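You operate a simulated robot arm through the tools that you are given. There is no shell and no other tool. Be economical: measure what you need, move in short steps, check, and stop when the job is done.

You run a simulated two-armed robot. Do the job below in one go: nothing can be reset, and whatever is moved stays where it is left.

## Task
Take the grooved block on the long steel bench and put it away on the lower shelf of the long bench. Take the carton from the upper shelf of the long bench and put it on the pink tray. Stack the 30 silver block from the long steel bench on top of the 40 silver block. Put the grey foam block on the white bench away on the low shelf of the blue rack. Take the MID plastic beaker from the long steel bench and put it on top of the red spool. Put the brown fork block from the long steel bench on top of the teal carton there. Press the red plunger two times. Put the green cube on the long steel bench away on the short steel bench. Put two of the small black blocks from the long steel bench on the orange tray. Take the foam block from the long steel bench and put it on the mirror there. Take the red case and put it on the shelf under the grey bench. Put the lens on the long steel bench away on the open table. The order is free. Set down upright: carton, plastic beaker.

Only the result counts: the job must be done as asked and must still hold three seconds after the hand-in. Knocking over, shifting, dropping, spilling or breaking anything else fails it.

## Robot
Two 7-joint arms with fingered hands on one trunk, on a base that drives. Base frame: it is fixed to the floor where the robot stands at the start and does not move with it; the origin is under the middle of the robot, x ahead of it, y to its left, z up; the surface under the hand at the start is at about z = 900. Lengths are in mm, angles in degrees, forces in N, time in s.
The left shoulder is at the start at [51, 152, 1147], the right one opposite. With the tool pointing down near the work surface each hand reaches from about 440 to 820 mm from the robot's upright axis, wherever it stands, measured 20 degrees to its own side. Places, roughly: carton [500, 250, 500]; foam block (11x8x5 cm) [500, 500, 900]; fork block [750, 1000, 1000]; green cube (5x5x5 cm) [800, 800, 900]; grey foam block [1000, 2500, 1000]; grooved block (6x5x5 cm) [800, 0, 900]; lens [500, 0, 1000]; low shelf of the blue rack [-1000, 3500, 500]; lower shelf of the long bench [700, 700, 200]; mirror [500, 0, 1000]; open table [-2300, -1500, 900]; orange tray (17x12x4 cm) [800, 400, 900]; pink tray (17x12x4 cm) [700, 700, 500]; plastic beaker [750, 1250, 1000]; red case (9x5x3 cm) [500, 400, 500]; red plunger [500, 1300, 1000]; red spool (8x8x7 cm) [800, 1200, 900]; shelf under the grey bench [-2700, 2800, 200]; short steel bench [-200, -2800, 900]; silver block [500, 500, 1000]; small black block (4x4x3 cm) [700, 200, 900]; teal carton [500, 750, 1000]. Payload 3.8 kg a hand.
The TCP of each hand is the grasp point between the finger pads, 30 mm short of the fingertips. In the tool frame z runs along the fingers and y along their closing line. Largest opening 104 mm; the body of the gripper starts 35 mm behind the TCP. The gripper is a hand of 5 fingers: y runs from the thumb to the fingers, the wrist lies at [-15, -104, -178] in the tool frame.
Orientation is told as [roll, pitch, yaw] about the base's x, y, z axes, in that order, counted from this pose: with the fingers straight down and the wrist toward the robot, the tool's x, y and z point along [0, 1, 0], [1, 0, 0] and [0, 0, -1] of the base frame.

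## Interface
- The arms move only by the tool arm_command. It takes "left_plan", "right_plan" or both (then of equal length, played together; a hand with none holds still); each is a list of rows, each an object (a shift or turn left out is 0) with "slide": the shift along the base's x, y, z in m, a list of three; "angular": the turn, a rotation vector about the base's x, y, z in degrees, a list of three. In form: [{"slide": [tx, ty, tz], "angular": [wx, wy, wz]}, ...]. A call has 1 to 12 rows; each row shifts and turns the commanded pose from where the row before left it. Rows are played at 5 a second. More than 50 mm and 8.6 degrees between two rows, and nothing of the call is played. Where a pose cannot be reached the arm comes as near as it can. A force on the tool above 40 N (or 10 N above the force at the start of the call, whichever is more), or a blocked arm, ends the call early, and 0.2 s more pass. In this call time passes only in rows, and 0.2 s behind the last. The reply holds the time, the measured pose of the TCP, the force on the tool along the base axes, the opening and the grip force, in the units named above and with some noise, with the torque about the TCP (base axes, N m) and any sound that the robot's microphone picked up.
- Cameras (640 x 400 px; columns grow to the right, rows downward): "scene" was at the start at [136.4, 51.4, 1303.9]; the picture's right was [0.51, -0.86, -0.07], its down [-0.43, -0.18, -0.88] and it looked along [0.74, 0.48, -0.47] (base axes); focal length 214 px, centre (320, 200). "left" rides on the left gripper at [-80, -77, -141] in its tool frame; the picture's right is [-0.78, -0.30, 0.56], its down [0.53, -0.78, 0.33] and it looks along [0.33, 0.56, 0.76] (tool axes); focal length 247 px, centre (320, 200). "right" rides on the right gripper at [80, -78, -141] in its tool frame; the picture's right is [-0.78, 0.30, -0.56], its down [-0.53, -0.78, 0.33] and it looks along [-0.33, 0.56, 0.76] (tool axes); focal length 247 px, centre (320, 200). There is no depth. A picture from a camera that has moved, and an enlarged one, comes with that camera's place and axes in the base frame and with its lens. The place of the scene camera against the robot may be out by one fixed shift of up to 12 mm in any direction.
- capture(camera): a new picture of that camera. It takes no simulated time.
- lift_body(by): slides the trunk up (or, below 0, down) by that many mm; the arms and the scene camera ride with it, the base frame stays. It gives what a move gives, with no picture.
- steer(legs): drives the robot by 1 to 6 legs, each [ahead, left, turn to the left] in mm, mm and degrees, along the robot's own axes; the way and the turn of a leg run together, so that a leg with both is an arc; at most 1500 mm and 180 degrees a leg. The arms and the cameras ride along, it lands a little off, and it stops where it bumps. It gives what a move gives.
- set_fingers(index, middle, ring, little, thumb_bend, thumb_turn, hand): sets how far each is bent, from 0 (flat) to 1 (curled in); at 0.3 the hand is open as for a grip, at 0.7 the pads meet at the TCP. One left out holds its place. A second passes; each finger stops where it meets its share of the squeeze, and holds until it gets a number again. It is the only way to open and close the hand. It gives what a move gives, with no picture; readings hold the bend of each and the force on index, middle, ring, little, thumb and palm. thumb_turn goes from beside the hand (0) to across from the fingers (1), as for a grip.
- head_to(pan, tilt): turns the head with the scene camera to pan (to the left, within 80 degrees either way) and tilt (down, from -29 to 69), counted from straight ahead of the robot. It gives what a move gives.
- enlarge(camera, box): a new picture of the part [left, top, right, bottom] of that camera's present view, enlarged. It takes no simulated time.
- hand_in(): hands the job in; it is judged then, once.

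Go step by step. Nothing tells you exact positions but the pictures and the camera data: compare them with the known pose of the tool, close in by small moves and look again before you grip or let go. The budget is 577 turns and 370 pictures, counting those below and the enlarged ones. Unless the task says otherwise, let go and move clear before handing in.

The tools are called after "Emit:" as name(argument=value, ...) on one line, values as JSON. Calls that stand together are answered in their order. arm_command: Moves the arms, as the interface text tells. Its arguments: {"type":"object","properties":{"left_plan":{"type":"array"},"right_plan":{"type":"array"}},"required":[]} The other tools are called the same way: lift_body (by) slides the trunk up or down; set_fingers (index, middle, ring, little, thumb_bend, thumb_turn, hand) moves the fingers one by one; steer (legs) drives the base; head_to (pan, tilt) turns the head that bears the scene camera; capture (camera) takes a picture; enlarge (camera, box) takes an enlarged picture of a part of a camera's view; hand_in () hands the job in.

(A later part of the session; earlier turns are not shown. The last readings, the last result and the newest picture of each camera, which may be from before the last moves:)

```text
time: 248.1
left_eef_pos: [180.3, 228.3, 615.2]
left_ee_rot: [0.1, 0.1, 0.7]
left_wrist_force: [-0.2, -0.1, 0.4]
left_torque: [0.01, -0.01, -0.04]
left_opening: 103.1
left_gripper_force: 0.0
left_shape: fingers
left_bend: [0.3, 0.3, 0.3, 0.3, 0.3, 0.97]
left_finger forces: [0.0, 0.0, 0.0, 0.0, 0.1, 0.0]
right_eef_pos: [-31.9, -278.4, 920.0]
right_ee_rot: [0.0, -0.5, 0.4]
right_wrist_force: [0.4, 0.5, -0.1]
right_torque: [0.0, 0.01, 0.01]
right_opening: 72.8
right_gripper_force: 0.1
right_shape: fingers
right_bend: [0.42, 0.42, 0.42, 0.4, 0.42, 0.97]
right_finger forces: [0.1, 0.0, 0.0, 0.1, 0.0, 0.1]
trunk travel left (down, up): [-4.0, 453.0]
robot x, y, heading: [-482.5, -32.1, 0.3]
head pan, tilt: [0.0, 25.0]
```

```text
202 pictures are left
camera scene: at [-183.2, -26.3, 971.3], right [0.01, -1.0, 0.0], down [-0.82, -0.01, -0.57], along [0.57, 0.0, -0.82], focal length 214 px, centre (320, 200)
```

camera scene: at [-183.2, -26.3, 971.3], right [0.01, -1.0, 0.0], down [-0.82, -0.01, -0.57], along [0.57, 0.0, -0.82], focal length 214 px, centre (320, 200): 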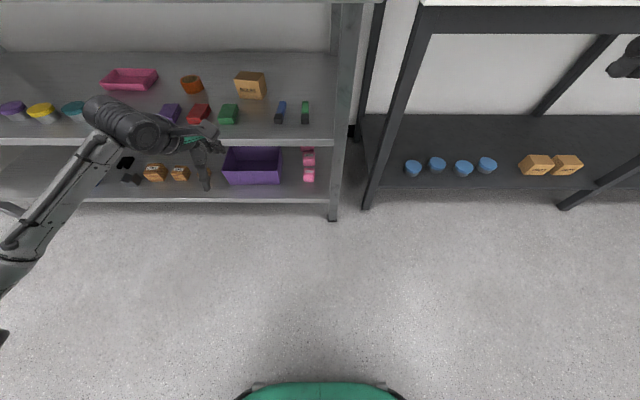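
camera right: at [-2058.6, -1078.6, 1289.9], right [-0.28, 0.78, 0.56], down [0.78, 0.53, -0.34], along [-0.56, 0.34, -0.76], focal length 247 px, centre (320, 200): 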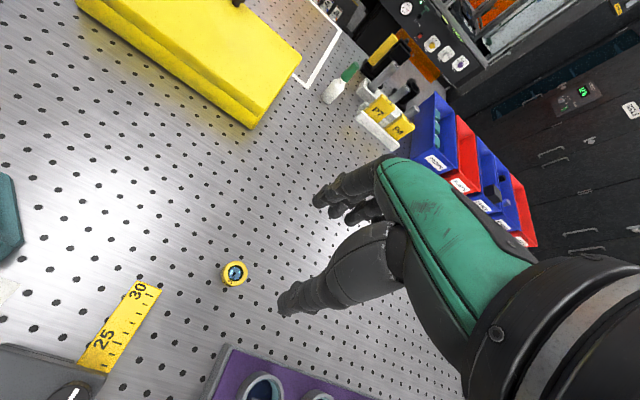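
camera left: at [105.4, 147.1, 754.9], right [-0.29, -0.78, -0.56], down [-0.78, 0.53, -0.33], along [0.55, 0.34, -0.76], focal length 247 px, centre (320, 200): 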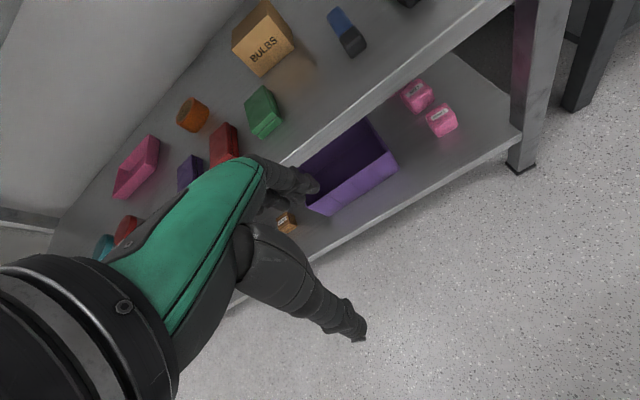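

Emit:
enlarge(camera="left", box=[160, 0, 380, 140])

Emit:
steer(legs=[[150, 0, 0]])

Emit:
capture(camera="left")

Emit:
enlarge(camera="left", box=[200, 0, 440, 160])

```text
2.86 times, centred on (270, 70) of left
camera zoom: at [105.4, 147.1, 754.9], right [-0.29, -0.78, -0.56], down [-0.78, 0.53, -0.33], along [0.55, 0.34, -0.76], focal length 706 px, centre (463, 571)
```

zoom: 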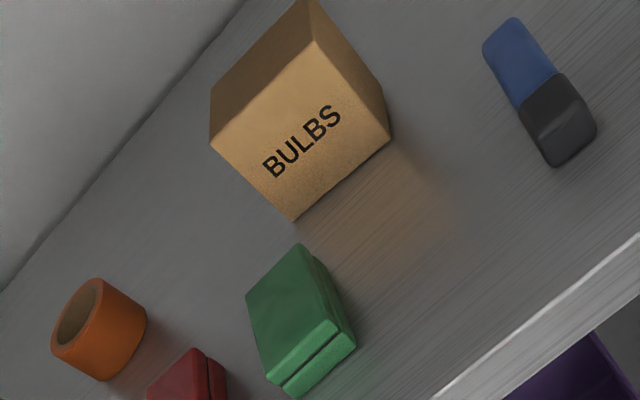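

```text
time: 249.4
left_eef_pos: [332.4, 228.9, 614.7]
left_ee_rot: [0.0, 0.1, 0.6]
left_wrist_force: [0.4, 0.0, -0.4]
left_torque: [-0.01, 0.03, -0.02]
left_opening: 102.7
left_gripper_force: 0.0
left_shape: fingers
left_bend: [0.3, 0.3, 0.3, 0.3, 0.3, 0.97]
left_finger forces: [0.0, 0.0, 0.1, 0.1, 0.0, 0.0]
right_eef_pos: [120.0, -277.8, 919.6]
right_ee_rot: [-0.1, -0.4, 0.2]
right_wrist_force: [0.4, 0.0, 0.0]
right_torque: [-0.01, 0.04, 0.01]
right_opening: 72.7
right_gripper_force: 0.0
right_shape: fingers
right_bend: [0.42, 0.42, 0.42, 0.4, 0.42, 0.97]
right_finger forces: [0.0, 0.1, 0.2, 0.0, 0.1, 0.0]
trunk travel left (down, up): [-4.0, 453.0]
robot x, y, heading: [-332.5, -30.3, 0.5]
head pan, tilt: [0.0, 25.0]
```

```text
200 pictures are left
camera left: at [257.5, 147.7, 754.8], right [-0.29, -0.78, -0.56], down [-0.78, 0.53, -0.33], along [0.55, 0.34, -0.76], focal length 247 px, centre (320, 200)
```

left: 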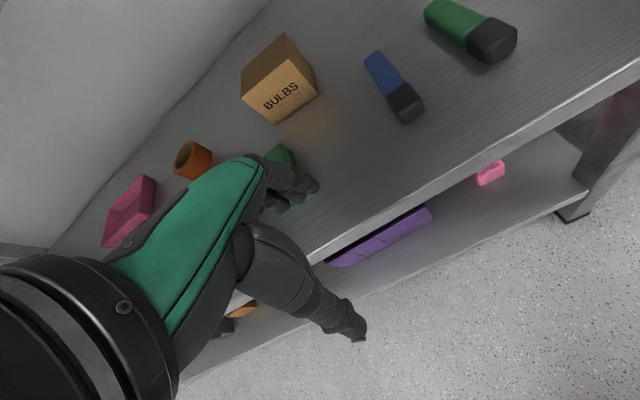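

```text
2.50 times, centred on (320, 80) of left
camera zoom: at [257.5, 147.7, 754.8], right [-0.29, -0.78, -0.56], down [-0.78, 0.53, -0.33], along [0.55, 0.34, -0.76], focal length 617 px, centre (320, 500)
```

zoom: 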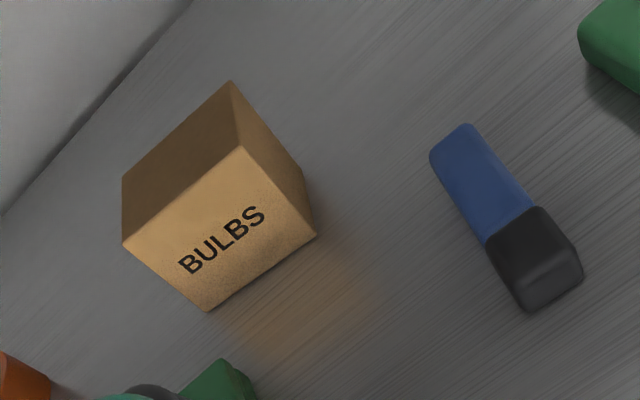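

Carton localized: centre (626,230), yaw −10°, shelf z=526, top 596. I'll enter beside it at y≈345, then slide sideways around it.

Emit:
arm_command(left_plan=[{"slide": [0, 0.04, -0.006], "angular": [0, 0, -5]}, {"slide": [0, 0.04, -0.006], "angular": [0, 0, -5.5]}, {"slide": [0, 0.036, -0.006]}])

Emit:
set_fingers(hand="left", index=0.22, middle=0.22, ring=0.22, little=0.22, thumb_bend=0.22)

Emit:
steer(legs=[[190, 0, 0]])

Emit:
capture(camera="left")

Emit:
capture(camera="scene")

```text
time: 250.2
left_eef_pos: [333.9, 345.0, 599.0]
left_ee_rot: [0.0, 0.0, -10.0]
left_wrist_force: [0.1, -0.8, -0.8]
left_torque: [0.0, 0.02, 0.03]
left_opening: 102.9
left_gripper_force: 0.1
left_shape: fingers
left_bend: [0.3, 0.3, 0.3, 0.3, 0.3, 0.97]
left_finger forces: [0.1, 0.0, 0.0, 0.0, 0.0, 0.0]
right_eef_pos: [120.1, -278.1, 920.8]
right_ee_rot: [0.0, -0.6, 0.3]
right_wrist_force: [0.1, 0.1, 0.0]
right_torque: [0.02, 0.0, -0.04]
right_opening: 72.6
right_gripper_force: 0.1
right_shape: fingers
right_bend: [0.42, 0.42, 0.42, 0.4, 0.42, 0.97]
right_finger forces: [0.0, 0.0, 0.0, 0.1, 0.0, 0.0]
trunk travel left (down, up): [-4.0, 453.0]
robot x, y, heading: [-332.2, -33.9, 0.6]
head pan, tilt: [0.0, 25.0]
```

```text
time: 251.2
left_eef_pos: [335.4, 344.6, 598.2]
left_ee_rot: [0.1, 0.2, -9.8]
left_wrist_force: [0.2, 0.1, 0.1]
left_torque: [0.02, 0.02, 0.0]
left_opening: 120.8
left_gripper_force: 0.0
left_shape: fingers
left_bend: [0.22, 0.22, 0.22, 0.22, 0.22, 0.97]
left_finger forces: [0.0, 0.1, 0.1, 0.0, 0.0, 0.0]
right_eef_pos: [119.8, -277.0, 919.2]
right_ee_rot: [0.0, -0.6, 0.4]
right_wrist_force: [0.1, 0.6, 1.2]
right_torque: [-0.01, -0.01, -0.01]
right_opening: 72.5
right_gripper_force: 0.1
right_shape: fingers
right_bend: [0.42, 0.42, 0.42, 0.4, 0.42, 0.97]
right_finger forces: [0.0, 0.1, 0.0, 0.0, 0.0, 0.1]
trunk travel left (down, up): [-4.0, 453.0]
robot x, y, heading: [-331.2, -28.6, 0.4]
head pan, tilt: [0.0, 25.0]
```

```text
time: 252.8
left_eef_pos: [527.3, 344.5, 597.5]
left_ee_rot: [0.0, 0.1, -10.0]
left_wrist_force: [-0.1, 1.0, 0.1]
left_torque: [-0.02, 0.03, -0.01]
left_opening: 121.0
left_gripper_force: 0.0
left_shape: fingers
left_bend: [0.22, 0.22, 0.22, 0.22, 0.22, 0.97]
left_finger forces: [0.0, 0.0, 0.1, 0.0, 0.0, 0.0]
right_eef_pos: [313.1, -277.3, 920.0]
right_ee_rot: [0.0, -0.5, 0.4]
right_wrist_force: [0.5, -0.8, -0.7]
right_torque: [0.01, 0.0, -0.02]
right_opening: 72.7
right_gripper_force: 0.0
right_shape: fingers
right_bend: [0.42, 0.42, 0.42, 0.4, 0.42, 0.97]
right_finger forces: [0.0, 0.0, 0.1, 0.1, 0.0, 0.1]
trunk travel left (down, up): [-4.0, 453.0]
robot x, y, heading: [-140.0, -30.2, 0.6]
head pan, tilt: [0.0, 25.0]
```

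```text
198 pictures are left
camera left: at [439.6, 279.3, 737.9], right [-0.43, -0.71, -0.56], down [-0.67, 0.66, -0.33], along [0.6, 0.23, -0.76], focal length 247 px, centre (320, 200)
```

left: 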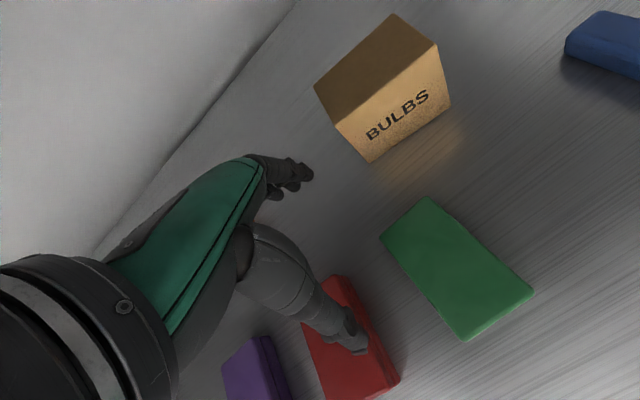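

```text
197 pictures are left
camera scene: at [162.0, -25.1, 971.1], right [0.0, -1.0, 0.0], down [-0.82, 0.0, -0.57], along [0.57, 0.0, -0.82], focal length 214 px, centre (320, 200)
```

scene: 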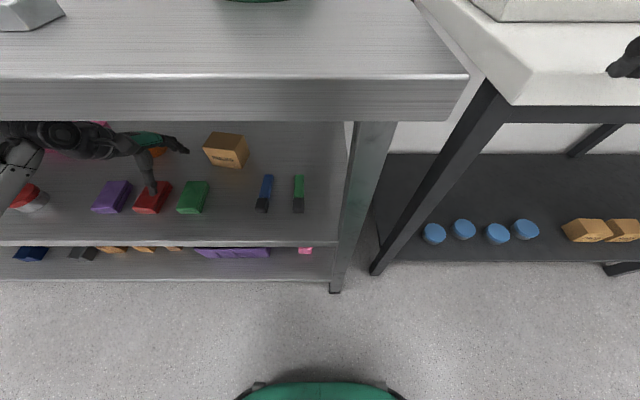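

Raise the right hand away from the neighbouring bench, then continue in and slide.

Emit:
arm_command(right_plan=[{"slide": [-0.02, 0, 0.04]}, {"slide": [-0.02, 0, 0.04]}, {"slide": [-0.02, 0, 0.04]}, {"slide": [-0.02, 0, 0.04]}, {"slide": [-0.02, 0, 0.04]}])

Emit:
steer(legs=[[100, 0, 0]])

Emit:
capture(camera="left")

```text
time: 254.0
left_eef_pos: [528.0, 345.1, 599.0]
left_ee_rot: [0.1, 0.1, -10.0]
left_wrist_force: [0.3, 0.3, 0.1]
left_torque: [0.0, 0.03, 0.01]
left_opening: 120.8
left_gripper_force: 0.0
left_shape: fingers
left_bend: [0.22, 0.22, 0.22, 0.22, 0.22, 0.97]
left_finger forces: [0.0, 0.1, 0.0, 0.1, 0.0, 0.0]
right_eef_pos: [264.9, -271.3, 1042.9]
right_ee_rot: [0.1, -0.7, 0.4]
right_wrist_force: [-0.1, -0.1, 0.6]
right_torque: [-0.02, 0.03, 0.03]
right_opening: 72.7
right_gripper_force: 0.2
right_shape: fingers
right_bend: [0.42, 0.42, 0.42, 0.4, 0.42, 0.97]
right_finger forces: [0.0, 0.1, 0.0, 0.0, 0.1, 0.1]
right hand out of reach, approached as far as the arm can: row 3, 4, 5
trunk travel left (down, up): [-4.0, 453.0]
robot x, y, heading: [-139.8, -28.1, 0.1]
head pan, tilt: [0.0, 25.0]
```

```text
time: 255.2
left_eef_pos: [630.6, 344.7, 598.5]
left_ee_rot: [0.1, 0.1, -10.1]
left_wrist_force: [-0.2, 0.1, 0.5]
left_torque: [-0.01, 0.02, -0.03]
left_opening: 120.8
left_gripper_force: 0.0
left_shape: fingers
left_bend: [0.22, 0.22, 0.22, 0.22, 0.22, 0.97]
left_finger forces: [0.0, 0.0, 0.0, 0.1, 0.0, 0.1]
right_eef_pos: [367.5, -270.9, 1041.7]
right_ee_rot: [0.1, -0.5, 0.1]
right_wrist_force: [-0.1, -0.3, -0.2]
right_torque: [-0.01, 0.01, -0.02]
right_opening: 72.7
right_gripper_force: 0.1
right_shape: fingers
right_bend: [0.42, 0.42, 0.42, 0.4, 0.42, 0.97]
right_finger forces: [0.0, 0.0, 0.0, 0.0, 0.0, 0.1]
trunk travel left (down, up): [-4.0, 453.0]
robot x, y, heading: [-34.7, -27.6, 0.1]
head pan, tilt: [0.0, 25.0]
```

```text
196 pictures are left
camera left: at [542.6, 278.6, 737.8], right [-0.43, -0.71, -0.56], down [-0.67, 0.66, -0.33], along [0.6, 0.23, -0.76], focal length 247 px, centre (320, 200)
```

left: 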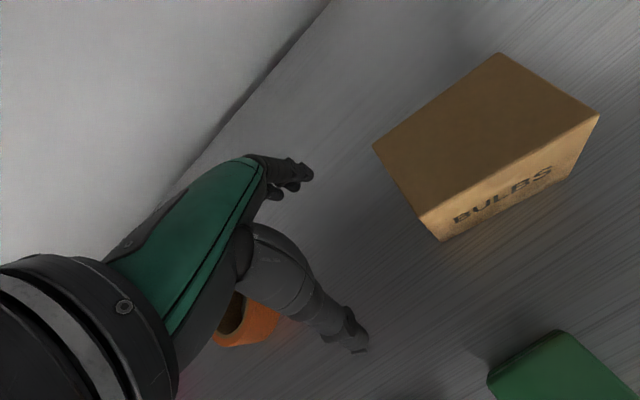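

Emit:
arm_command(left_plan=[{"slide": [0, 0, -0.028]}, {"slide": [-0.002, -0.035, 0]}, {"slide": [-0.002, -0.03, 0]}])

Emit:
capture(camera="left")

```text
time: 256.0
left_eef_pos: [624.1, 279.4, 570.6]
left_ee_rot: [0.0, 0.2, -9.9]
left_wrist_force: [-0.5, -0.3, -0.2]
left_torque: [0.0, -0.02, 0.0]
left_opening: 120.8
left_gripper_force: 0.0
left_shape: fingers
left_bend: [0.22, 0.22, 0.22, 0.22, 0.22, 0.97]
left_finger forces: [0.0, 0.1, 0.1, 0.0, 0.0, 0.1]
right_eef_pos: [364.5, -271.7, 1042.5]
right_ee_rot: [0.1, -0.7, 0.2]
right_wrist_force: [0.1, 0.0, -0.5]
right_torque: [-0.02, -0.02, 0.0]
right_opening: 72.3
right_gripper_force: 0.1
right_shape: fingers
right_bend: [0.42, 0.42, 0.42, 0.4, 0.42, 0.97]
right_finger forces: [0.0, 0.1, 0.0, 0.0, 0.1, 0.0]
trunk travel left (down, up): [-4.0, 453.0]
robot x, y, heading: [-36.2, -27.8, 0.1]
head pan, tilt: [0.0, 25.0]
```

```text
195 pictures are left
camera left: at [536.3, 213.5, 710.8], right [-0.43, -0.71, -0.56], down [-0.67, 0.66, -0.33], along [0.6, 0.23, -0.76], focal length 247 px, centre (320, 200)
```

left: 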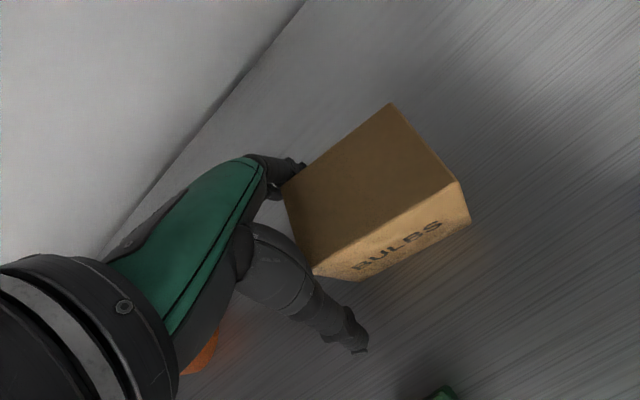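

Emit:
arm_command(left_plan=[{"slide": [-0.001, -0.028, 0]}, {"slide": [0.0, -0.025, 0]}])

Emit:
capture(camera="left")

```text
time: 256.6
left_eef_pos: [624.2, 225.8, 570.5]
left_ee_rot: [0.0, 0.1, -10.1]
left_wrist_force: [-0.6, -0.9, 0.1]
left_torque: [0.01, -0.02, -0.01]
left_opening: 121.4
left_gripper_force: 0.4
left_shape: fingers
left_bend: [0.22, 0.22, 0.22, 0.22, 0.22, 0.97]
left_finger forces: [0.1, 0.1, 0.0, 0.0, 0.2, 0.1]
right_eef_pos: [365.4, -271.8, 1042.2]
right_ee_rot: [0.1, -0.6, 0.2]
right_wrist_force: [-0.8, 0.9, 0.1]
right_torque: [-0.02, 0.0, 0.03]
right_opening: 72.8
right_gripper_force: 0.1
right_shape: fingers
right_bend: [0.42, 0.42, 0.42, 0.4, 0.42, 0.97]
right_finger forces: [0.0, 0.0, 0.0, 0.0, 0.0, 0.0]
trunk travel left (down, up): [-4.0, 453.0]
robot x, y, heading: [-34.8, -22.3, 0.1]
head pan, tilt: [0.0, 25.0]
```

```text
194 pictures are left
camera left: at [535.8, 160.3, 709.8], right [-0.43, -0.71, -0.56], down [-0.67, 0.66, -0.33], along [0.6, 0.23, -0.76], focal length 247 px, centre (320, 200)
```

left: 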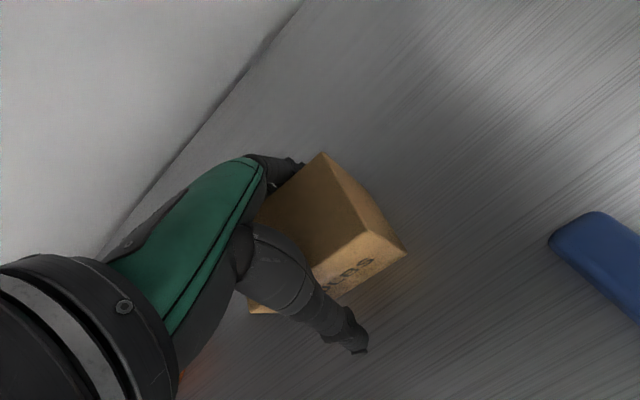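

Well placed around the carton. Close gently.

Emit:
set_fingers(hand="left", index=0.58, middle=0.6, ring=0.6, little=0.6, thumb_bend=0.56)

Emit:
capture(camera="left")

```text
time: 257.6
left_eef_pos: [623.5, 223.6, 571.3]
left_ee_rot: [0.0, 0.0, -10.1]
left_wrist_force: [2.0, -0.3, 7.0]
left_torque: [0.01, -0.29, 0.03]
left_opening: 72.5
left_gripper_force: 39.2
left_shape: fingers
left_bend: [0.37, 0.52, 0.52, 0.58, 0.55, 0.95]
left_finger forces: [21.6, 7.9, 6.7, 2.9, 40.2, 0.0]
right_eef_pos: [365.4, -272.0, 1042.2]
right_ee_rot: [0.1, -0.7, 0.3]
right_wrist_force: [-0.1, -0.1, -0.2]
right_torque: [0.0, 0.02, 0.01]
right_opening: 72.5
right_gripper_force: 0.0
right_shape: fingers
right_bend: [0.42, 0.42, 0.42, 0.4, 0.42, 0.97]
right_finger forces: [0.1, 0.1, 0.0, 0.1, 0.0, 0.1]
trunk travel left (down, up): [-4.0, 453.0]
robot x, y, heading: [-34.1, -29.2, 0.3]
head pan, tilt: [0.0, 25.0]
```

```text
193 pictures are left
camera left: at [535.3, 160.1, 711.1], right [-0.43, -0.71, -0.56], down [-0.67, 0.66, -0.33], along [0.61, 0.23, -0.76], focal length 247 px, centre (320, 200)
```

left: 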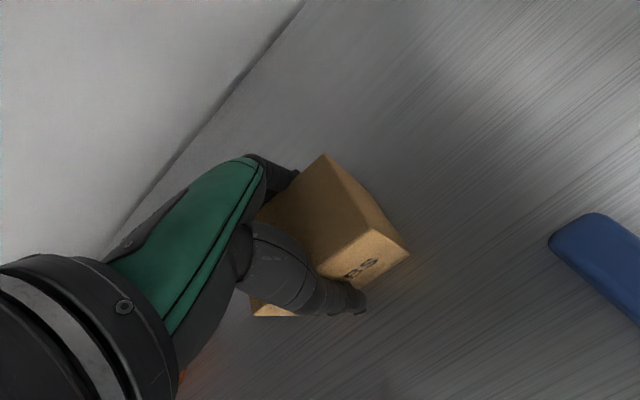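

Emit:
set_fingers(hand="left", thumb_bend=0.52, index=0.5)

Emit:
arm_command(left_plan=[{"slide": [0, 0, 0.015]}, {"slide": [0, 0, 0.015]}])

Emit:
capture(camera="left")

Emit:
capture(camera="scene")

```text
time: 258.6
left_eef_pos: [625.0, 225.5, 570.9]
left_ee_rot: [0.0, -0.1, -10.1]
left_wrist_force: [3.8, 0.1, 9.4]
left_torque: [0.03, -0.46, -0.02]
left_opening: 77.2
left_gripper_force: 37.2
left_shape: fingers
left_bend: [0.38, 0.52, 0.53, 0.58, 0.52, 0.95]
left_finger forces: [21.5, 7.6, 6.4, 2.8, 35.7, 0.0]
right_eef_pos: [364.7, -271.6, 1043.9]
right_ee_rot: [0.1, -0.7, 0.2]
right_wrist_force: [0.4, 0.0, -0.6]
right_torque: [-0.03, -0.03, 0.03]
right_opening: 72.8
right_gripper_force: 0.2
right_shape: fingers
right_bend: [0.42, 0.42, 0.42, 0.4, 0.42, 0.97]
right_finger forces: [0.0, 0.1, 0.0, 0.0, 0.0, 0.1]
trunk travel left (down, up): [-4.0, 453.0]
robot x, y, heading: [-36.0, -27.6, 0.2]
head pan, tilt: [0.0, 25.0]
```

```text
time: 259.2
left_eef_pos: [626.0, 226.9, 599.4]
left_ee_rot: [-0.1, 0.2, -10.1]
left_wrist_force: [0.2, 0.6, -1.9]
left_torque: [-0.01, -0.02, -0.01]
left_opening: 76.4
left_gripper_force: 35.1
left_shape: fingers
left_bend: [0.39, 0.53, 0.53, 0.58, 0.52, 0.95]
left_finger forces: [18.4, 6.5, 5.4, 2.8, 36.1, 0.0]
right_eef_pos: [365.5, -270.9, 1043.6]
right_ee_rot: [0.1, -0.8, 0.2]
right_wrist_force: [0.0, -0.5, -0.2]
right_torque: [-0.01, -0.04, 0.01]
right_opening: 72.5
right_gripper_force: 0.1
right_shape: fingers
right_bend: [0.42, 0.42, 0.42, 0.4, 0.42, 0.97]
right_finger forces: [0.0, 0.0, 0.0, 0.1, 0.1, 0.1]
trunk travel left (down, up): [-4.0, 453.0]
robot x, y, heading: [-35.9, -30.2, 0.2]
head pan, tilt: [0.0, 25.0]
```

```text
192 pictures are left
camera left: at [536.9, 161.1, 739.8], right [-0.43, -0.71, -0.56], down [-0.67, 0.66, -0.33], along [0.6, 0.23, -0.76], focal length 247 px, centre (320, 200)
```

left: 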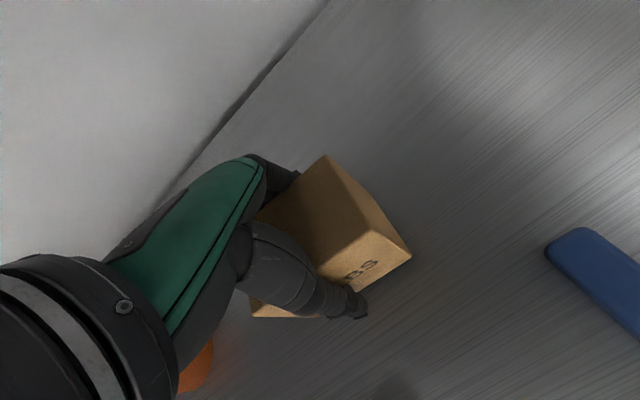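

```text
191 pictures are left
camera scene: at [263.3, -25.4, 971.5], right [0.0, -1.0, 0.0], down [-0.82, 0.0, -0.57], along [0.57, 0.0, -0.82], focal length 214 px, centre (320, 200)
```

scene: 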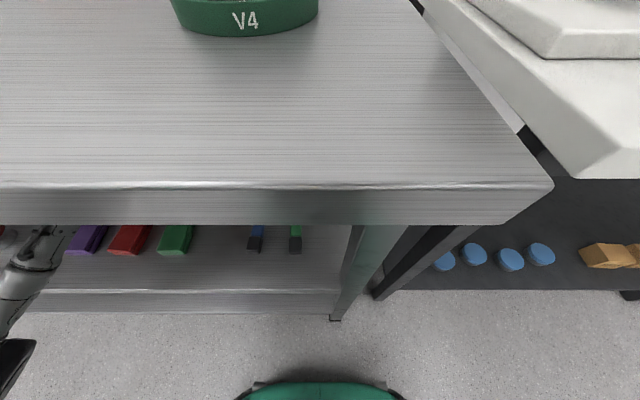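

Carton lifted upright. Raise slightly more, back out, go left, and re-enter toward the tray.

Emit:
arm_command(left_plan=[{"slide": [0, -0.01, 0.012]}, {"slide": [0, -0.01, 0.008]}])

Emit:
steer(legs=[[-350, 0, 0], [0, 340, 0]])

Emit:
capture(camera="left")

Emit:
capture(camera="scene")

```text
time: 259.8
left_eef_pos: [626.7, 206.3, 618.6]
left_ee_rot: [0.0, 0.2, -10.0]
left_wrist_force: [0.5, 0.4, -0.2]
left_torque: [-0.01, -0.02, 0.02]
left_opening: 76.4
left_gripper_force: 34.5
left_shape: fingers
left_bend: [0.39, 0.53, 0.53, 0.58, 0.52, 0.95]
left_finger forces: [18.4, 6.5, 5.6, 2.9, 36.1, 0.0]
right_eef_pos: [365.3, -271.3, 1043.0]
right_ee_rot: [0.1, -0.8, 0.2]
right_wrist_force: [-0.1, -0.4, 0.4]
right_torque: [0.02, 0.01, 0.0]
right_opening: 72.5
right_gripper_force: 0.1
right_shape: fingers
right_bend: [0.42, 0.42, 0.42, 0.4, 0.42, 0.97]
right_finger forces: [0.1, 0.1, 0.0, 0.0, 0.0, 0.0]
trunk travel left (down, up): [-4.0, 453.0]
robot x, y, heading: [-33.8, -33.9, 0.1]
head pan, tilt: [0.0, 25.0]
```

```text
time: 263.9
left_eef_pos: [278.1, 538.2, 620.4]
left_ee_rot: [-0.2, 0.0, -10.5]
left_wrist_force: [-0.4, -0.3, -1.4]
left_torque: [-0.03, 0.0, 0.01]
left_opening: 76.5
left_gripper_force: 34.8
left_shape: fingers
left_bend: [0.39, 0.53, 0.53, 0.58, 0.52, 0.95]
left_finger forces: [18.4, 6.6, 5.5, 3.0, 36.1, 0.1]
right_eef_pos: [13.2, 64.7, 1043.7]
right_ee_rot: [0.0, -0.7, -0.1]
right_wrist_force: [0.1, -0.7, -0.1]
right_torque: [-0.04, 0.0, 0.0]
right_opening: 72.5
right_gripper_force: 0.0
right_shape: fingers
right_bend: [0.42, 0.42, 0.42, 0.4, 0.42, 0.97]
right_finger forces: [0.0, 0.0, 0.1, 0.1, 0.0, 0.0]
trunk travel left (down, up): [-4.0, 453.0]
robot x, y, heading: [-385.1, 310.8, -0.3]
head pan, tilt: [0.0, 25.0]
```

```text
190 pictures are left
camera left: at [188.0, 475.4, 759.7], right [-0.43, -0.71, -0.56], down [-0.67, 0.67, -0.33], along [0.61, 0.23, -0.76], focal length 247 px, centre (320, 200)
```

left: 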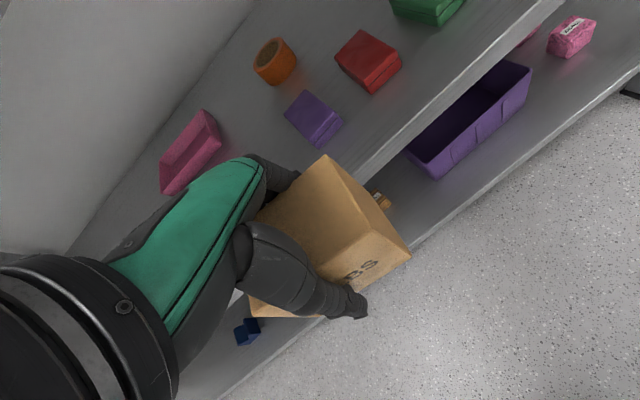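

```text
189 pictures are left
camera scene: at [-87.1, 311.5, 971.5], right [0.0, -1.0, 0.0], down [-0.82, 0.0, -0.57], along [0.57, 0.0, -0.82], focal length 214 px, centre (320, 200)
```

scene: 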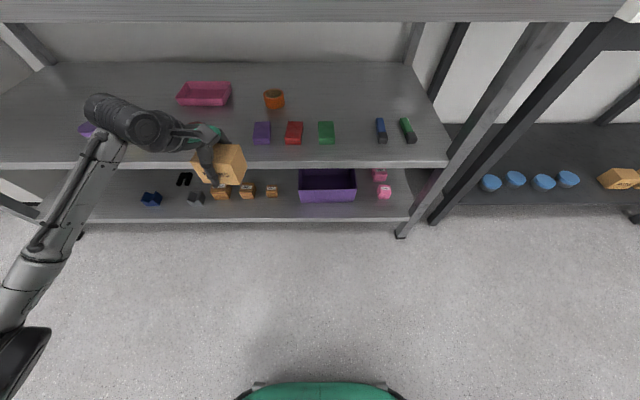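

Emit:
steer(legs=[[0, 18, 0], [330, 0, 0]])

Emit:
capture(camera="left")

```text
time: 266.4
left_eef_pos: [607.1, 555.4, 618.8]
left_ee_rot: [0.0, 0.0, -10.4]
left_wrist_force: [0.7, -0.1, 0.4]
left_torque: [0.01, -0.03, -0.02]
left_opening: 76.5
left_gripper_force: 34.5
left_shape: fingers
left_bend: [0.39, 0.53, 0.53, 0.58, 0.52, 0.95]
left_finger forces: [18.5, 6.4, 5.5, 2.9, 36.1, 0.0]
right_eef_pos: [343.8, 81.8, 1043.0]
right_ee_rot: [0.0, -0.6, -0.1]
right_wrist_force: [0.1, -0.4, -0.3]
right_torque: [-0.03, 0.02, -0.02]
right_opening: 72.7
right_gripper_force: 0.0
right_shape: fingers
right_bend: [0.42, 0.42, 0.42, 0.4, 0.42, 0.97]
right_finger forces: [0.1, 0.0, 0.1, 0.0, 0.1, 0.0]
trunk travel left (down, up): [-4.0, 453.0]
robot x, y, heading: [-56.6, 328.1, -0.4]
head pan, tilt: [0.0, 25.0]
```

```text
188 pictures are left
camera left: at [517.3, 491.7, 759.3], right [-0.43, -0.71, -0.56], down [-0.67, 0.67, -0.33], along [0.61, 0.23, -0.76], focal length 247 px, centre (320, 200)
```

left: 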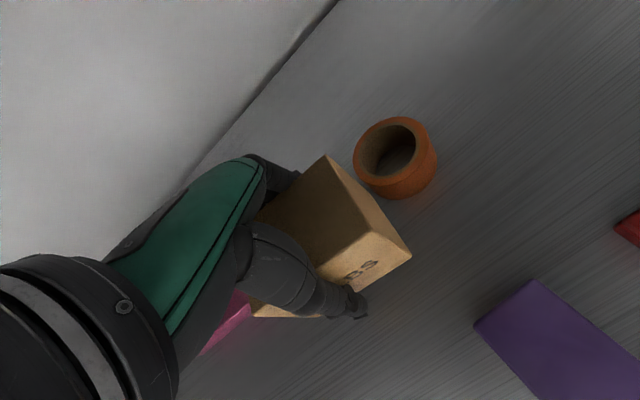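

Emit:
arm_command(left_plan=[{"slide": [0, 0, 0.006], "angular": [0, 0, 5]}, {"slide": [0, 0.01, 0], "angular": [0, 0, 5.4]}])

Emit:
steer(legs=[[60, 0, 0], [0, 110, 0]])

Emit:
capture(camera="left")

```text
time: 267.0
left_eef_pos: [606.6, 567.5, 624.3]
left_ee_rot: [0.0, 0.1, 0.0]
left_wrist_force: [-0.8, 0.8, -1.1]
left_torque: [-0.01, 0.01, -0.01]
left_opening: 76.5
left_gripper_force: 34.5
left_shape: fingers
left_bend: [0.39, 0.53, 0.53, 0.58, 0.52, 0.95]
left_finger forces: [18.3, 6.6, 5.5, 2.8, 36.0, 0.0]
right_eef_pos: [342.4, 80.6, 1042.8]
right_ee_rot: [0.1, -0.7, -0.1]
right_wrist_force: [0.1, 0.3, -0.2]
right_torque: [-0.04, -0.04, 0.01]
right_opening: 72.9
right_gripper_force: 0.1
right_shape: fingers
right_bend: [0.42, 0.42, 0.42, 0.4, 0.42, 0.97]
right_finger forces: [0.0, 0.1, 0.0, 0.0, 0.1, 0.0]
trunk travel left (down, up): [-4.0, 453.0]
robot x, y, heading: [-60.4, 323.9, -0.3]
head pan, tilt: [0.0, 25.0]
```

```text
time: 268.8
left_eef_pos: [663.1, 679.7, 626.1]
left_ee_rot: [-0.2, 0.1, 0.2]
left_wrist_force: [-0.5, 0.5, -1.1]
left_torque: [-0.05, -0.01, 0.0]
left_opening: 76.3
left_gripper_force: 34.7
left_shape: fingers
left_bend: [0.39, 0.53, 0.53, 0.58, 0.52, 0.95]
left_finger forces: [18.3, 6.4, 5.5, 2.9, 36.0, 0.0]
right_eef_pos: [402.3, 193.2, 1043.5]
right_ee_rot: [0.1, -0.7, 0.2]
right_wrist_force: [-0.4, -0.1, 0.5]
right_torque: [-0.02, -0.01, 0.04]
right_opening: 72.5
right_gripper_force: 0.1
right_shape: fingers
right_bend: [0.42, 0.42, 0.42, 0.4, 0.42, 0.97]
right_finger forces: [0.0, 0.0, 0.0, 0.0, 0.0, 0.0]
trunk travel left (down, up): [-4.0, 453.0]
robot x, y, heading: [-0.9, 430.7, -0.2]
head pan, tilt: [0.0, 25.0]
```

```text
187 pictures are left
camera left: at [587.3, 599.4, 765.6], right [-0.29, -0.78, -0.56], down [-0.78, 0.53, -0.33], along [0.55, 0.33, -0.76], focal length 247 px, centre (320, 200)
```

left: 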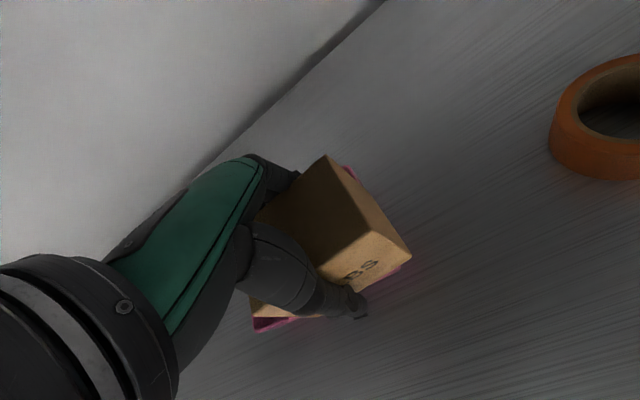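

Tray centre (688,721); carton centre ≈ TCP+(3,−4). Move over it and lower.

Emit:
arm_command(left_plan=[{"slide": [0.011, 0.024, 0]}, {"slide": [0.011, 0.022, 0]}])

Emit:
capture(camera="left")

```text
time: 269.4
left_eef_pos: [686.4, 725.4, 626.8]
left_ee_rot: [-0.1, 0.1, 0.1]
left_wrist_force: [0.1, -0.1, -1.4]
left_torque: [-0.01, 0.01, 0.02]
left_opening: 76.4
left_gripper_force: 35.0
left_shape: fingers
left_bend: [0.39, 0.53, 0.53, 0.58, 0.52, 0.95]
left_finger forces: [18.1, 6.5, 5.6, 2.8, 35.8, 0.1]
right_eef_pos: [401.8, 191.6, 1043.6]
right_ee_rot: [0.1, -0.8, 0.1]
right_wrist_force: [-0.1, 0.9, -0.7]
right_torque: [0.0, -0.01, -0.02]
right_opening: 72.5
right_gripper_force: 0.0
right_shape: fingers
right_bend: [0.42, 0.42, 0.42, 0.4, 0.42, 0.97]
right_finger forces: [0.0, 0.0, 0.0, 0.0, 0.1, 0.0]
trunk travel left (down, up): [-4.0, 453.0]
robot x, y, heading: [3.2, 436.5, -0.1]
head pan, tilt: [0.0, 25.0]
```

```text
186 pictures are left
camera left: at [610.2, 644.3, 766.6], right [-0.29, -0.78, -0.56], down [-0.78, 0.53, -0.33], along [0.55, 0.34, -0.76], focal length 247 px, centre (320, 200)
```

left: 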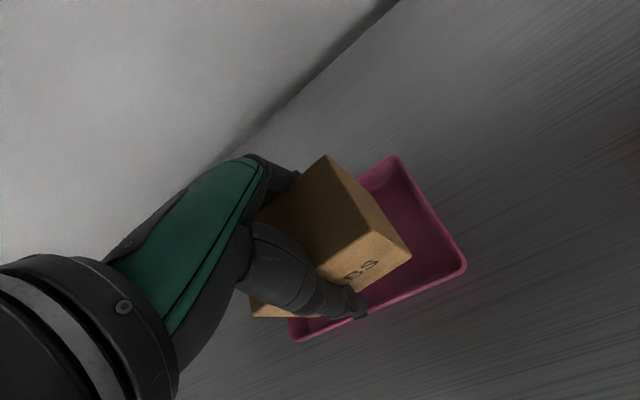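

Emit:
arm_command(left_plan=[{"slide": [0.001, 0, -0.02]}, {"slide": [0, 0, -0.015]}, {"slide": [0, 0, -0.008]}])

Emit:
enlarge(camera="left", box=[220, 120, 500, 360])

```text
time: 270.2
left_eef_pos: [687.7, 724.7, 589.6]
left_ee_rot: [0.0, -0.6, 0.2]
left_wrist_force: [-0.9, -1.1, 22.8]
left_torque: [-0.11, 1.21, 0.02]
left_opening: 79.0
left_gripper_force: 40.5
left_shape: fingers
left_bend: [0.4, 0.54, 0.54, 0.58, 0.49, 0.95]
left_finger forces: [14.6, 5.9, 4.9, 3.0, 52.8, 0.1]
right_eef_pos: [397.3, 190.1, 1044.3]
right_ee_rot: [0.3, -0.9, 0.1]
right_wrist_force: [0.0, 0.1, -0.3]
right_torque: [0.03, 0.0, 0.02]
right_opening: 72.8
right_gripper_force: 0.1
right_shape: fingers
right_bend: [0.42, 0.42, 0.42, 0.4, 0.42, 0.97]
right_finger forces: [0.1, 0.0, 0.1, 0.0, 0.1, 0.0]
trunk travel left (down, up): [-4.0, 453.0]
robot x, y, heading: [2.1, 432.2, 0.1]
head pan, tilt: [0.0, 25.0]
```

```text
1.67 times, centred on (360, 240) of left
camera zoom: at [610.0, 643.7, 728.8], right [-0.29, -0.78, -0.56], down [-0.78, 0.53, -0.34], along [0.56, 0.34, -0.75], focal length 412 px, centre (253, 133)
```

zoom: 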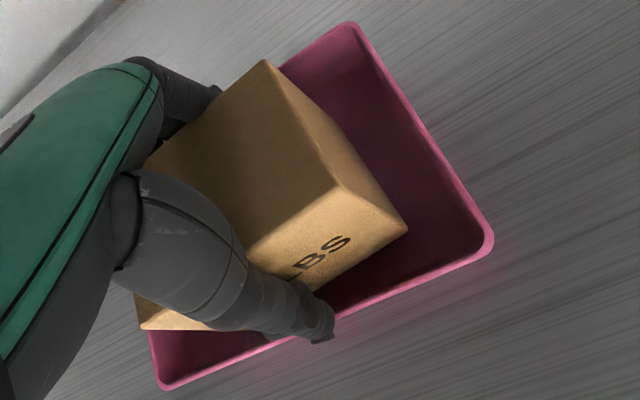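

Thumb rests on the tray's front rim. Ease up a few mm, then loosen the grip gradually so the carton slides down the last centimetre between the fingers.

Emit:
arm_command(left_plan=[{"slide": [0.002, 0, 0.004], "angular": [0, 0.4, 0]}])

Emit:
set_fingers(hand="left", thumb_bend=0.48, index=0.4)

Emit:
enlarge(camera="left", box=[220, 120, 500, 360])

```text
time: 270.6
left_eef_pos: [688.5, 724.6, 588.4]
left_ee_rot: [0.0, 0.3, 0.2]
left_wrist_force: [-0.7, 0.0, 18.8]
left_torque: [-0.1, 1.0, 0.03]
left_opening: 80.0
left_gripper_force: 37.8
left_shape: fingers
left_bend: [0.41, 0.54, 0.54, 0.59, 0.47, 0.95]
left_finger forces: [14.2, 5.8, 4.8, 3.0, 47.8, 0.0]
right_eef_pos: [400.0, 190.9, 1044.2]
right_ee_rot: [0.2, -0.8, 0.1]
right_wrist_force: [0.7, 0.1, 0.2]
right_torque: [-0.01, 0.01, 0.02]
right_opening: 72.5
right_gripper_force: 0.0
right_shape: fingers
right_bend: [0.42, 0.42, 0.42, 0.4, 0.42, 0.97]
right_finger forces: [0.0, 0.0, 0.1, 0.0, 0.0, 0.1]
trunk travel left (down, up): [-4.0, 453.0]
robot x, y, heading: [3.8, 436.5, 0.2]
head pan, tilt: [0.0, 25.0]
```

```text
time: 271.6
left_eef_pos: [687.8, 723.2, 588.7]
left_ee_rot: [0.1, 0.3, 0.3]
left_wrist_force: [0.7, -0.5, 17.8]
left_torque: [-0.11, 0.94, -0.03]
left_opening: 86.5
left_gripper_force: 29.1
left_shape: fingers
left_bend: [0.38, 0.54, 0.54, 0.59, 0.45, 0.95]
left_finger forces: [5.7, 5.8, 5.0, 3.3, 39.3, 0.1]
right_eef_pos: [400.2, 191.3, 1043.5]
right_ee_rot: [0.1, -0.8, 0.2]
right_wrist_force: [0.7, -0.2, -0.2]
right_torque: [-0.01, 0.05, 0.0]
right_opening: 72.7
right_gripper_force: 0.0
right_shape: fingers
right_bend: [0.42, 0.42, 0.42, 0.4, 0.42, 0.97]
right_finger forces: [0.1, 0.0, 0.0, 0.0, 0.1, 0.0]
trunk travel left (down, up): [-4.0, 453.0]
robot x, y, heading: [1.2, 434.6, 0.2]
head pan, tilt: [0.0, 25.0]
```

```text
1.67 times, centred on (360, 240) of left
camera zoom: at [612.5, 643.4, 728.8], right [-0.3, -0.78, -0.56], down [-0.78, 0.53, -0.33], along [0.55, 0.34, -0.76], focal length 412 px, centre (253, 133)
```

zoom: 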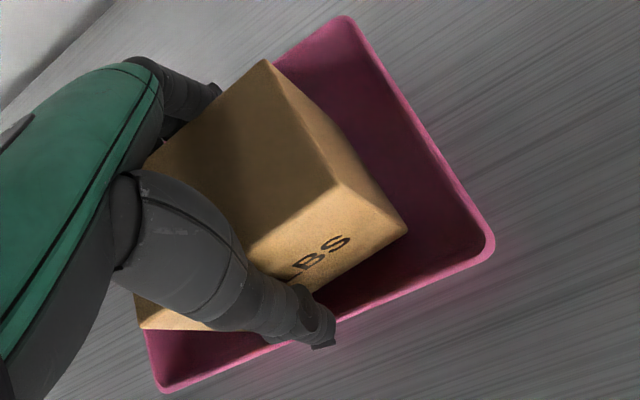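

Emit:
arm_command(left_plan=[{"slide": [0.0, 0, 0.004]}, {"slide": [0, 0, 0.003]}])

Emit:
enlarge(camera="left", box=[220, 120, 500, 360])

```text
time: 272.2
left_eef_pos: [688.0, 725.1, 591.8]
left_ee_rot: [0.0, 0.7, 0.1]
left_wrist_force: [-0.2, -0.6, 1.5]
left_torque: [-0.01, 0.06, 0.0]
left_opening: 83.7
left_gripper_force: 26.1
left_shape: fingers
left_bend: [0.37, 0.54, 0.54, 0.58, 0.48, 0.95]
left_finger forces: [8.0, 6.5, 6.0, 3.3, 27.6, 0.0]
right_eef_pos: [402.0, 191.5, 1043.5]
right_ee_rot: [0.1, -0.7, 0.1]
right_wrist_force: [-0.1, 0.8, -0.7]
right_torque: [0.02, -0.02, 0.01]
right_opening: 72.7
right_gripper_force: 0.1
right_shape: fingers
right_bend: [0.42, 0.42, 0.42, 0.4, 0.42, 0.97]
right_finger forces: [0.0, 0.0, 0.1, 0.0, 0.0, 0.0]
trunk travel left (down, up): [-4.0, 453.0]
robot x, y, heading: [-2.8, 434.9, 0.1]
head pan, tilt: [0.0, 25.0]
```

```text
1.67 times, centred on (360, 240) of left
camera zoom: at [614.0, 644.0, 732.0], right [-0.3, -0.78, -0.55], down [-0.78, 0.53, -0.32], along [0.55, 0.34, -0.77], focal length 412 px, centre (253, 133)
```

zoom: 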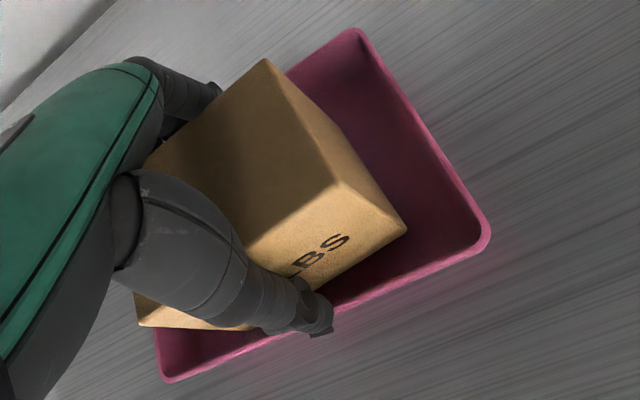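

Emit:
arm_command(left_plan=[{"slide": [0.001, 0, 0.002], "angular": [0, 4, 0]}, {"slide": [0.001, 0, 0], "angular": [0, 3.5, 0]}, {"slide": [0, 0, -0.004]}, {"slide": [0, 0, -0.003]}])

Emit:
enlarge(camera="left", box=[220, 120, 500, 360])

```text
time: 273.2
left_eef_pos: [690.0, 725.1, 588.2]
left_ee_rot: [0.0, 8.0, 0.3]
left_wrist_force: [-0.6, 0.2, -0.6]
left_torque: [0.0, 0.03, 0.04]
left_opening: 83.8
left_gripper_force: 24.4
left_shape: fingers
left_bend: [0.36, 0.54, 0.54, 0.58, 0.48, 0.95]
left_finger forces: [7.9, 6.4, 6.0, 3.3, 25.1, 0.0]
right_eef_pos: [401.0, 191.7, 1043.7]
right_ee_rot: [0.2, -0.7, 0.0]
right_wrist_force: [-0.1, -0.2, -0.1]
right_torque: [-0.03, 0.02, 0.03]
right_opening: 72.5
right_gripper_force: 0.1
right_shape: fingers
right_bend: [0.42, 0.42, 0.42, 0.4, 0.42, 0.97]
right_finger forces: [0.0, 0.0, 0.1, 0.1, 0.0, 0.0]
trunk travel left (down, up): [-4.0, 453.0]
robot x, y, heading: [-1.0, 437.2, 0.1]
head pan, tilt: [0.0, 25.0]
```

```text
1.67 times, centred on (360, 240) of left
camera zoom: at [634.9, 644.8, 738.0], right [-0.37, -0.78, -0.51], down [-0.82, 0.53, -0.22], along [0.44, 0.34, -0.83], focal length 412 px, centre (253, 133)
```

zoom: 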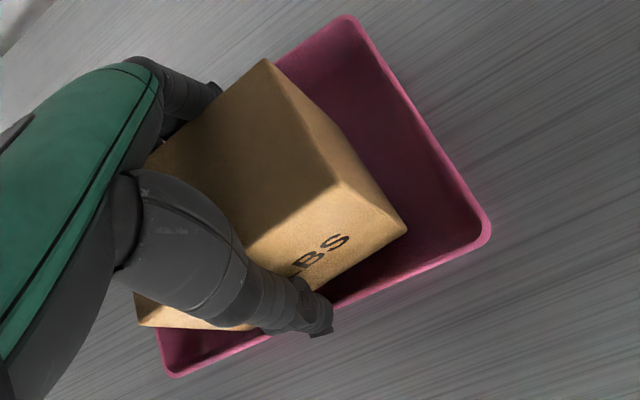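

Lower a bit more until something touches.

Emit:
arm_command(left_plan=[{"slide": [0, 0, -0.003]}, {"slide": [0, 0, -0.002]}])

```text
time: 273.8
left_eef_pos: [689.2, 725.3, 583.9]
left_ee_rot: [-0.1, 7.8, 0.2]
left_wrist_force: [0.1, 0.2, 2.2]
left_torque: [0.01, 0.16, 0.04]
left_opening: 83.7
left_gripper_force: 26.2
left_shape: fingers
left_bend: [0.36, 0.54, 0.54, 0.58, 0.47, 0.95]
left_finger forces: [7.8, 6.4, 5.9, 3.3, 27.7, 0.1]
right_eef_pos: [401.0, 192.0, 1043.6]
right_ee_rot: [0.2, -0.8, 0.0]
right_wrist_force: [0.6, -1.1, -0.4]
right_torque: [0.0, 0.02, -0.01]
right_opening: 72.6
right_gripper_force: 0.1
right_shape: fingers
right_bend: [0.42, 0.42, 0.42, 0.4, 0.42, 0.97]
right_finger forces: [0.0, 0.0, 0.0, 0.1, 0.0, 0.1]
trunk travel left (down, up): [-4.0, 453.0]
robot x, y, heading: [-2.6, 432.2, 0.0]
head pan, tilt: [0.0, 25.0]
```

Emit:
set_fingers(hand="left", thumb_bend=0.42, index=0.35, middle=0.5, ring=0.5, little=0.54)

Emit:
enlarge(camera="left", box=[220, 120, 500, 360])

```text
time: 274.8
left_eef_pos: [690.6, 723.4, 583.8]
left_ee_rot: [0.0, 7.9, 0.2]
left_wrist_force: [0.9, -1.1, 3.6]
left_torque: [-0.03, 0.2, 0.07]
left_opening: 90.6
left_gripper_force: 13.8
left_shape: fingers
left_bend: [0.32, 0.49, 0.49, 0.54, 0.42, 0.96]
left_finger forces: [7.2, 1.4, 1.0, 2.7, 13.5, 0.0]
right_eef_pos: [401.5, 190.9, 1043.1]
right_ee_rot: [0.1, -0.7, 0.1]
right_wrist_force: [0.1, -0.2, 0.3]
right_torque: [-0.02, 0.0, 0.01]
right_opening: 72.8
right_gripper_force: 0.2
right_shape: fingers
right_bend: [0.42, 0.42, 0.42, 0.4, 0.42, 0.97]
right_finger forces: [0.0, 0.1, 0.0, 0.1, 0.1, 0.0]
trunk travel left (down, up): [-4.0, 453.0]
robot x, y, heading: [-0.1, 433.3, -0.1]
head pan, tilt: [0.0, 25.0]
```

```text
1.67 times, centred on (360, 240) of left
camera zoom: at [634.7, 644.1, 733.4], right [-0.37, -0.78, -0.51], down [-0.82, 0.53, -0.22], along [0.44, 0.34, -0.83], focal length 412 px, centre (253, 133)
```

zoom: 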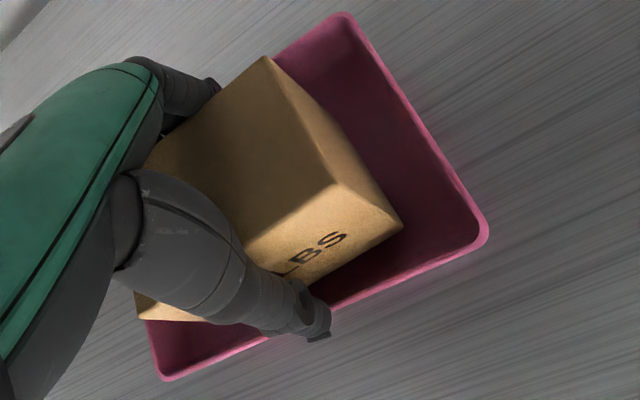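

Emit:
set_fingers(hand="left", thumb_bend=0.39, index=0.31, middle=0.44, ring=0.44, little=0.48)

Emit:
enlarge(camera="left", box=[220, 120, 500, 360])

```text
time: 275.8
left_eef_pos: [691.0, 724.6, 582.6]
left_ee_rot: [0.0, 8.1, 0.2]
left_wrist_force: [0.3, -1.0, 3.6]
left_torque: [-0.01, 0.19, 0.09]
left_opening: 94.5
left_gripper_force: 5.8
left_shape: fingers
left_bend: [0.29, 0.44, 0.44, 0.48, 0.39, 0.97]
left_finger forces: [4.0, 0.0, 0.1, 1.3, 7.3, 0.0]
right_eef_pos: [402.3, 192.1, 1042.9]
right_ee_rot: [0.1, -0.7, 0.2]
right_wrist_force: [0.2, -0.7, 0.9]
right_torque: [0.03, 0.02, -0.01]
right_opening: 72.2
right_gripper_force: 0.2
right_shape: fingers
right_bend: [0.42, 0.42, 0.42, 0.4, 0.42, 0.97]
right_finger forces: [0.0, 0.1, 0.0, 0.0, 0.0, 0.0]
trunk travel left (down, up): [-4.0, 453.0]
robot x, y, heading: [-0.5, 436.1, -0.1]
head pan, tilt: [0.0, 25.0]
```

```text
1.67 times, centred on (360, 240) of left
camera zoom: at [634.7, 644.2, 733.3], right [-0.37, -0.78, -0.51], down [-0.82, 0.53, -0.22], along [0.44, 0.34, -0.83], focal length 412 px, centre (253, 133)
```

zoom: 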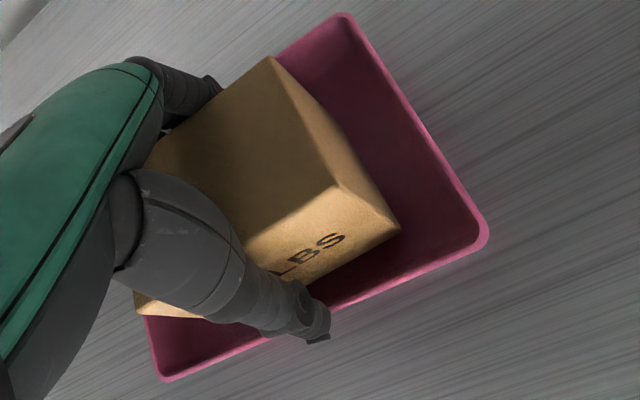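

Emit:
set_fingers(hand="left", thumb_bend=0.36, index=0.27, middle=0.38, ring=0.38, little=0.4)

Emit:
enlarge(camera="left", box=[220, 120, 500, 360])

```text
time: 276.8
left_eef_pos: [690.5, 725.0, 584.4]
left_ee_rot: [-0.1, 8.0, 0.2]
left_wrist_force: [-0.6, -0.2, 0.0]
left_torque: [0.0, 0.03, 0.0]
left_opening: 99.7
left_gripper_force: 0.7
left_shape: fingers
left_bend: [0.27, 0.38, 0.38, 0.4, 0.36, 0.97]
left_finger forces: [0.4, 0.0, 0.1, 0.0, 0.0, 0.0]
right_eef_pos: [402.9, 191.8, 1044.2]
right_ee_rot: [0.0, -0.7, 0.0]
right_wrist_force: [0.2, -0.5, 0.0]
right_torque: [-0.02, 0.02, 0.02]
right_opening: 72.8
right_gripper_force: 0.0
right_shape: fingers
right_bend: [0.42, 0.42, 0.42, 0.4, 0.42, 0.97]
right_finger forces: [0.0, 0.1, 0.0, 0.0, 0.0, 0.0]
trunk travel left (down, up): [-4.0, 453.0]
robot x, y, heading: [1.6, 435.2, 0.1]
head pan, tilt: [0.0, 25.0]
```

```text
1.67 times, centred on (360, 240) of left
camera zoom: at [634.8, 644.4, 733.0], right [-0.37, -0.78, -0.51], down [-0.82, 0.53, -0.22], along [0.44, 0.34, -0.83], focal length 412 px, centre (253, 133)
```

zoom: 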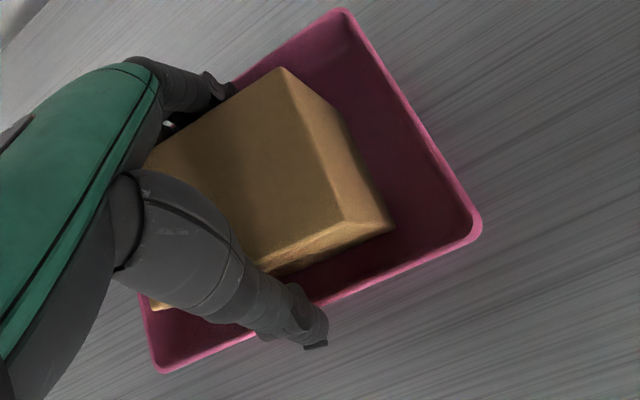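

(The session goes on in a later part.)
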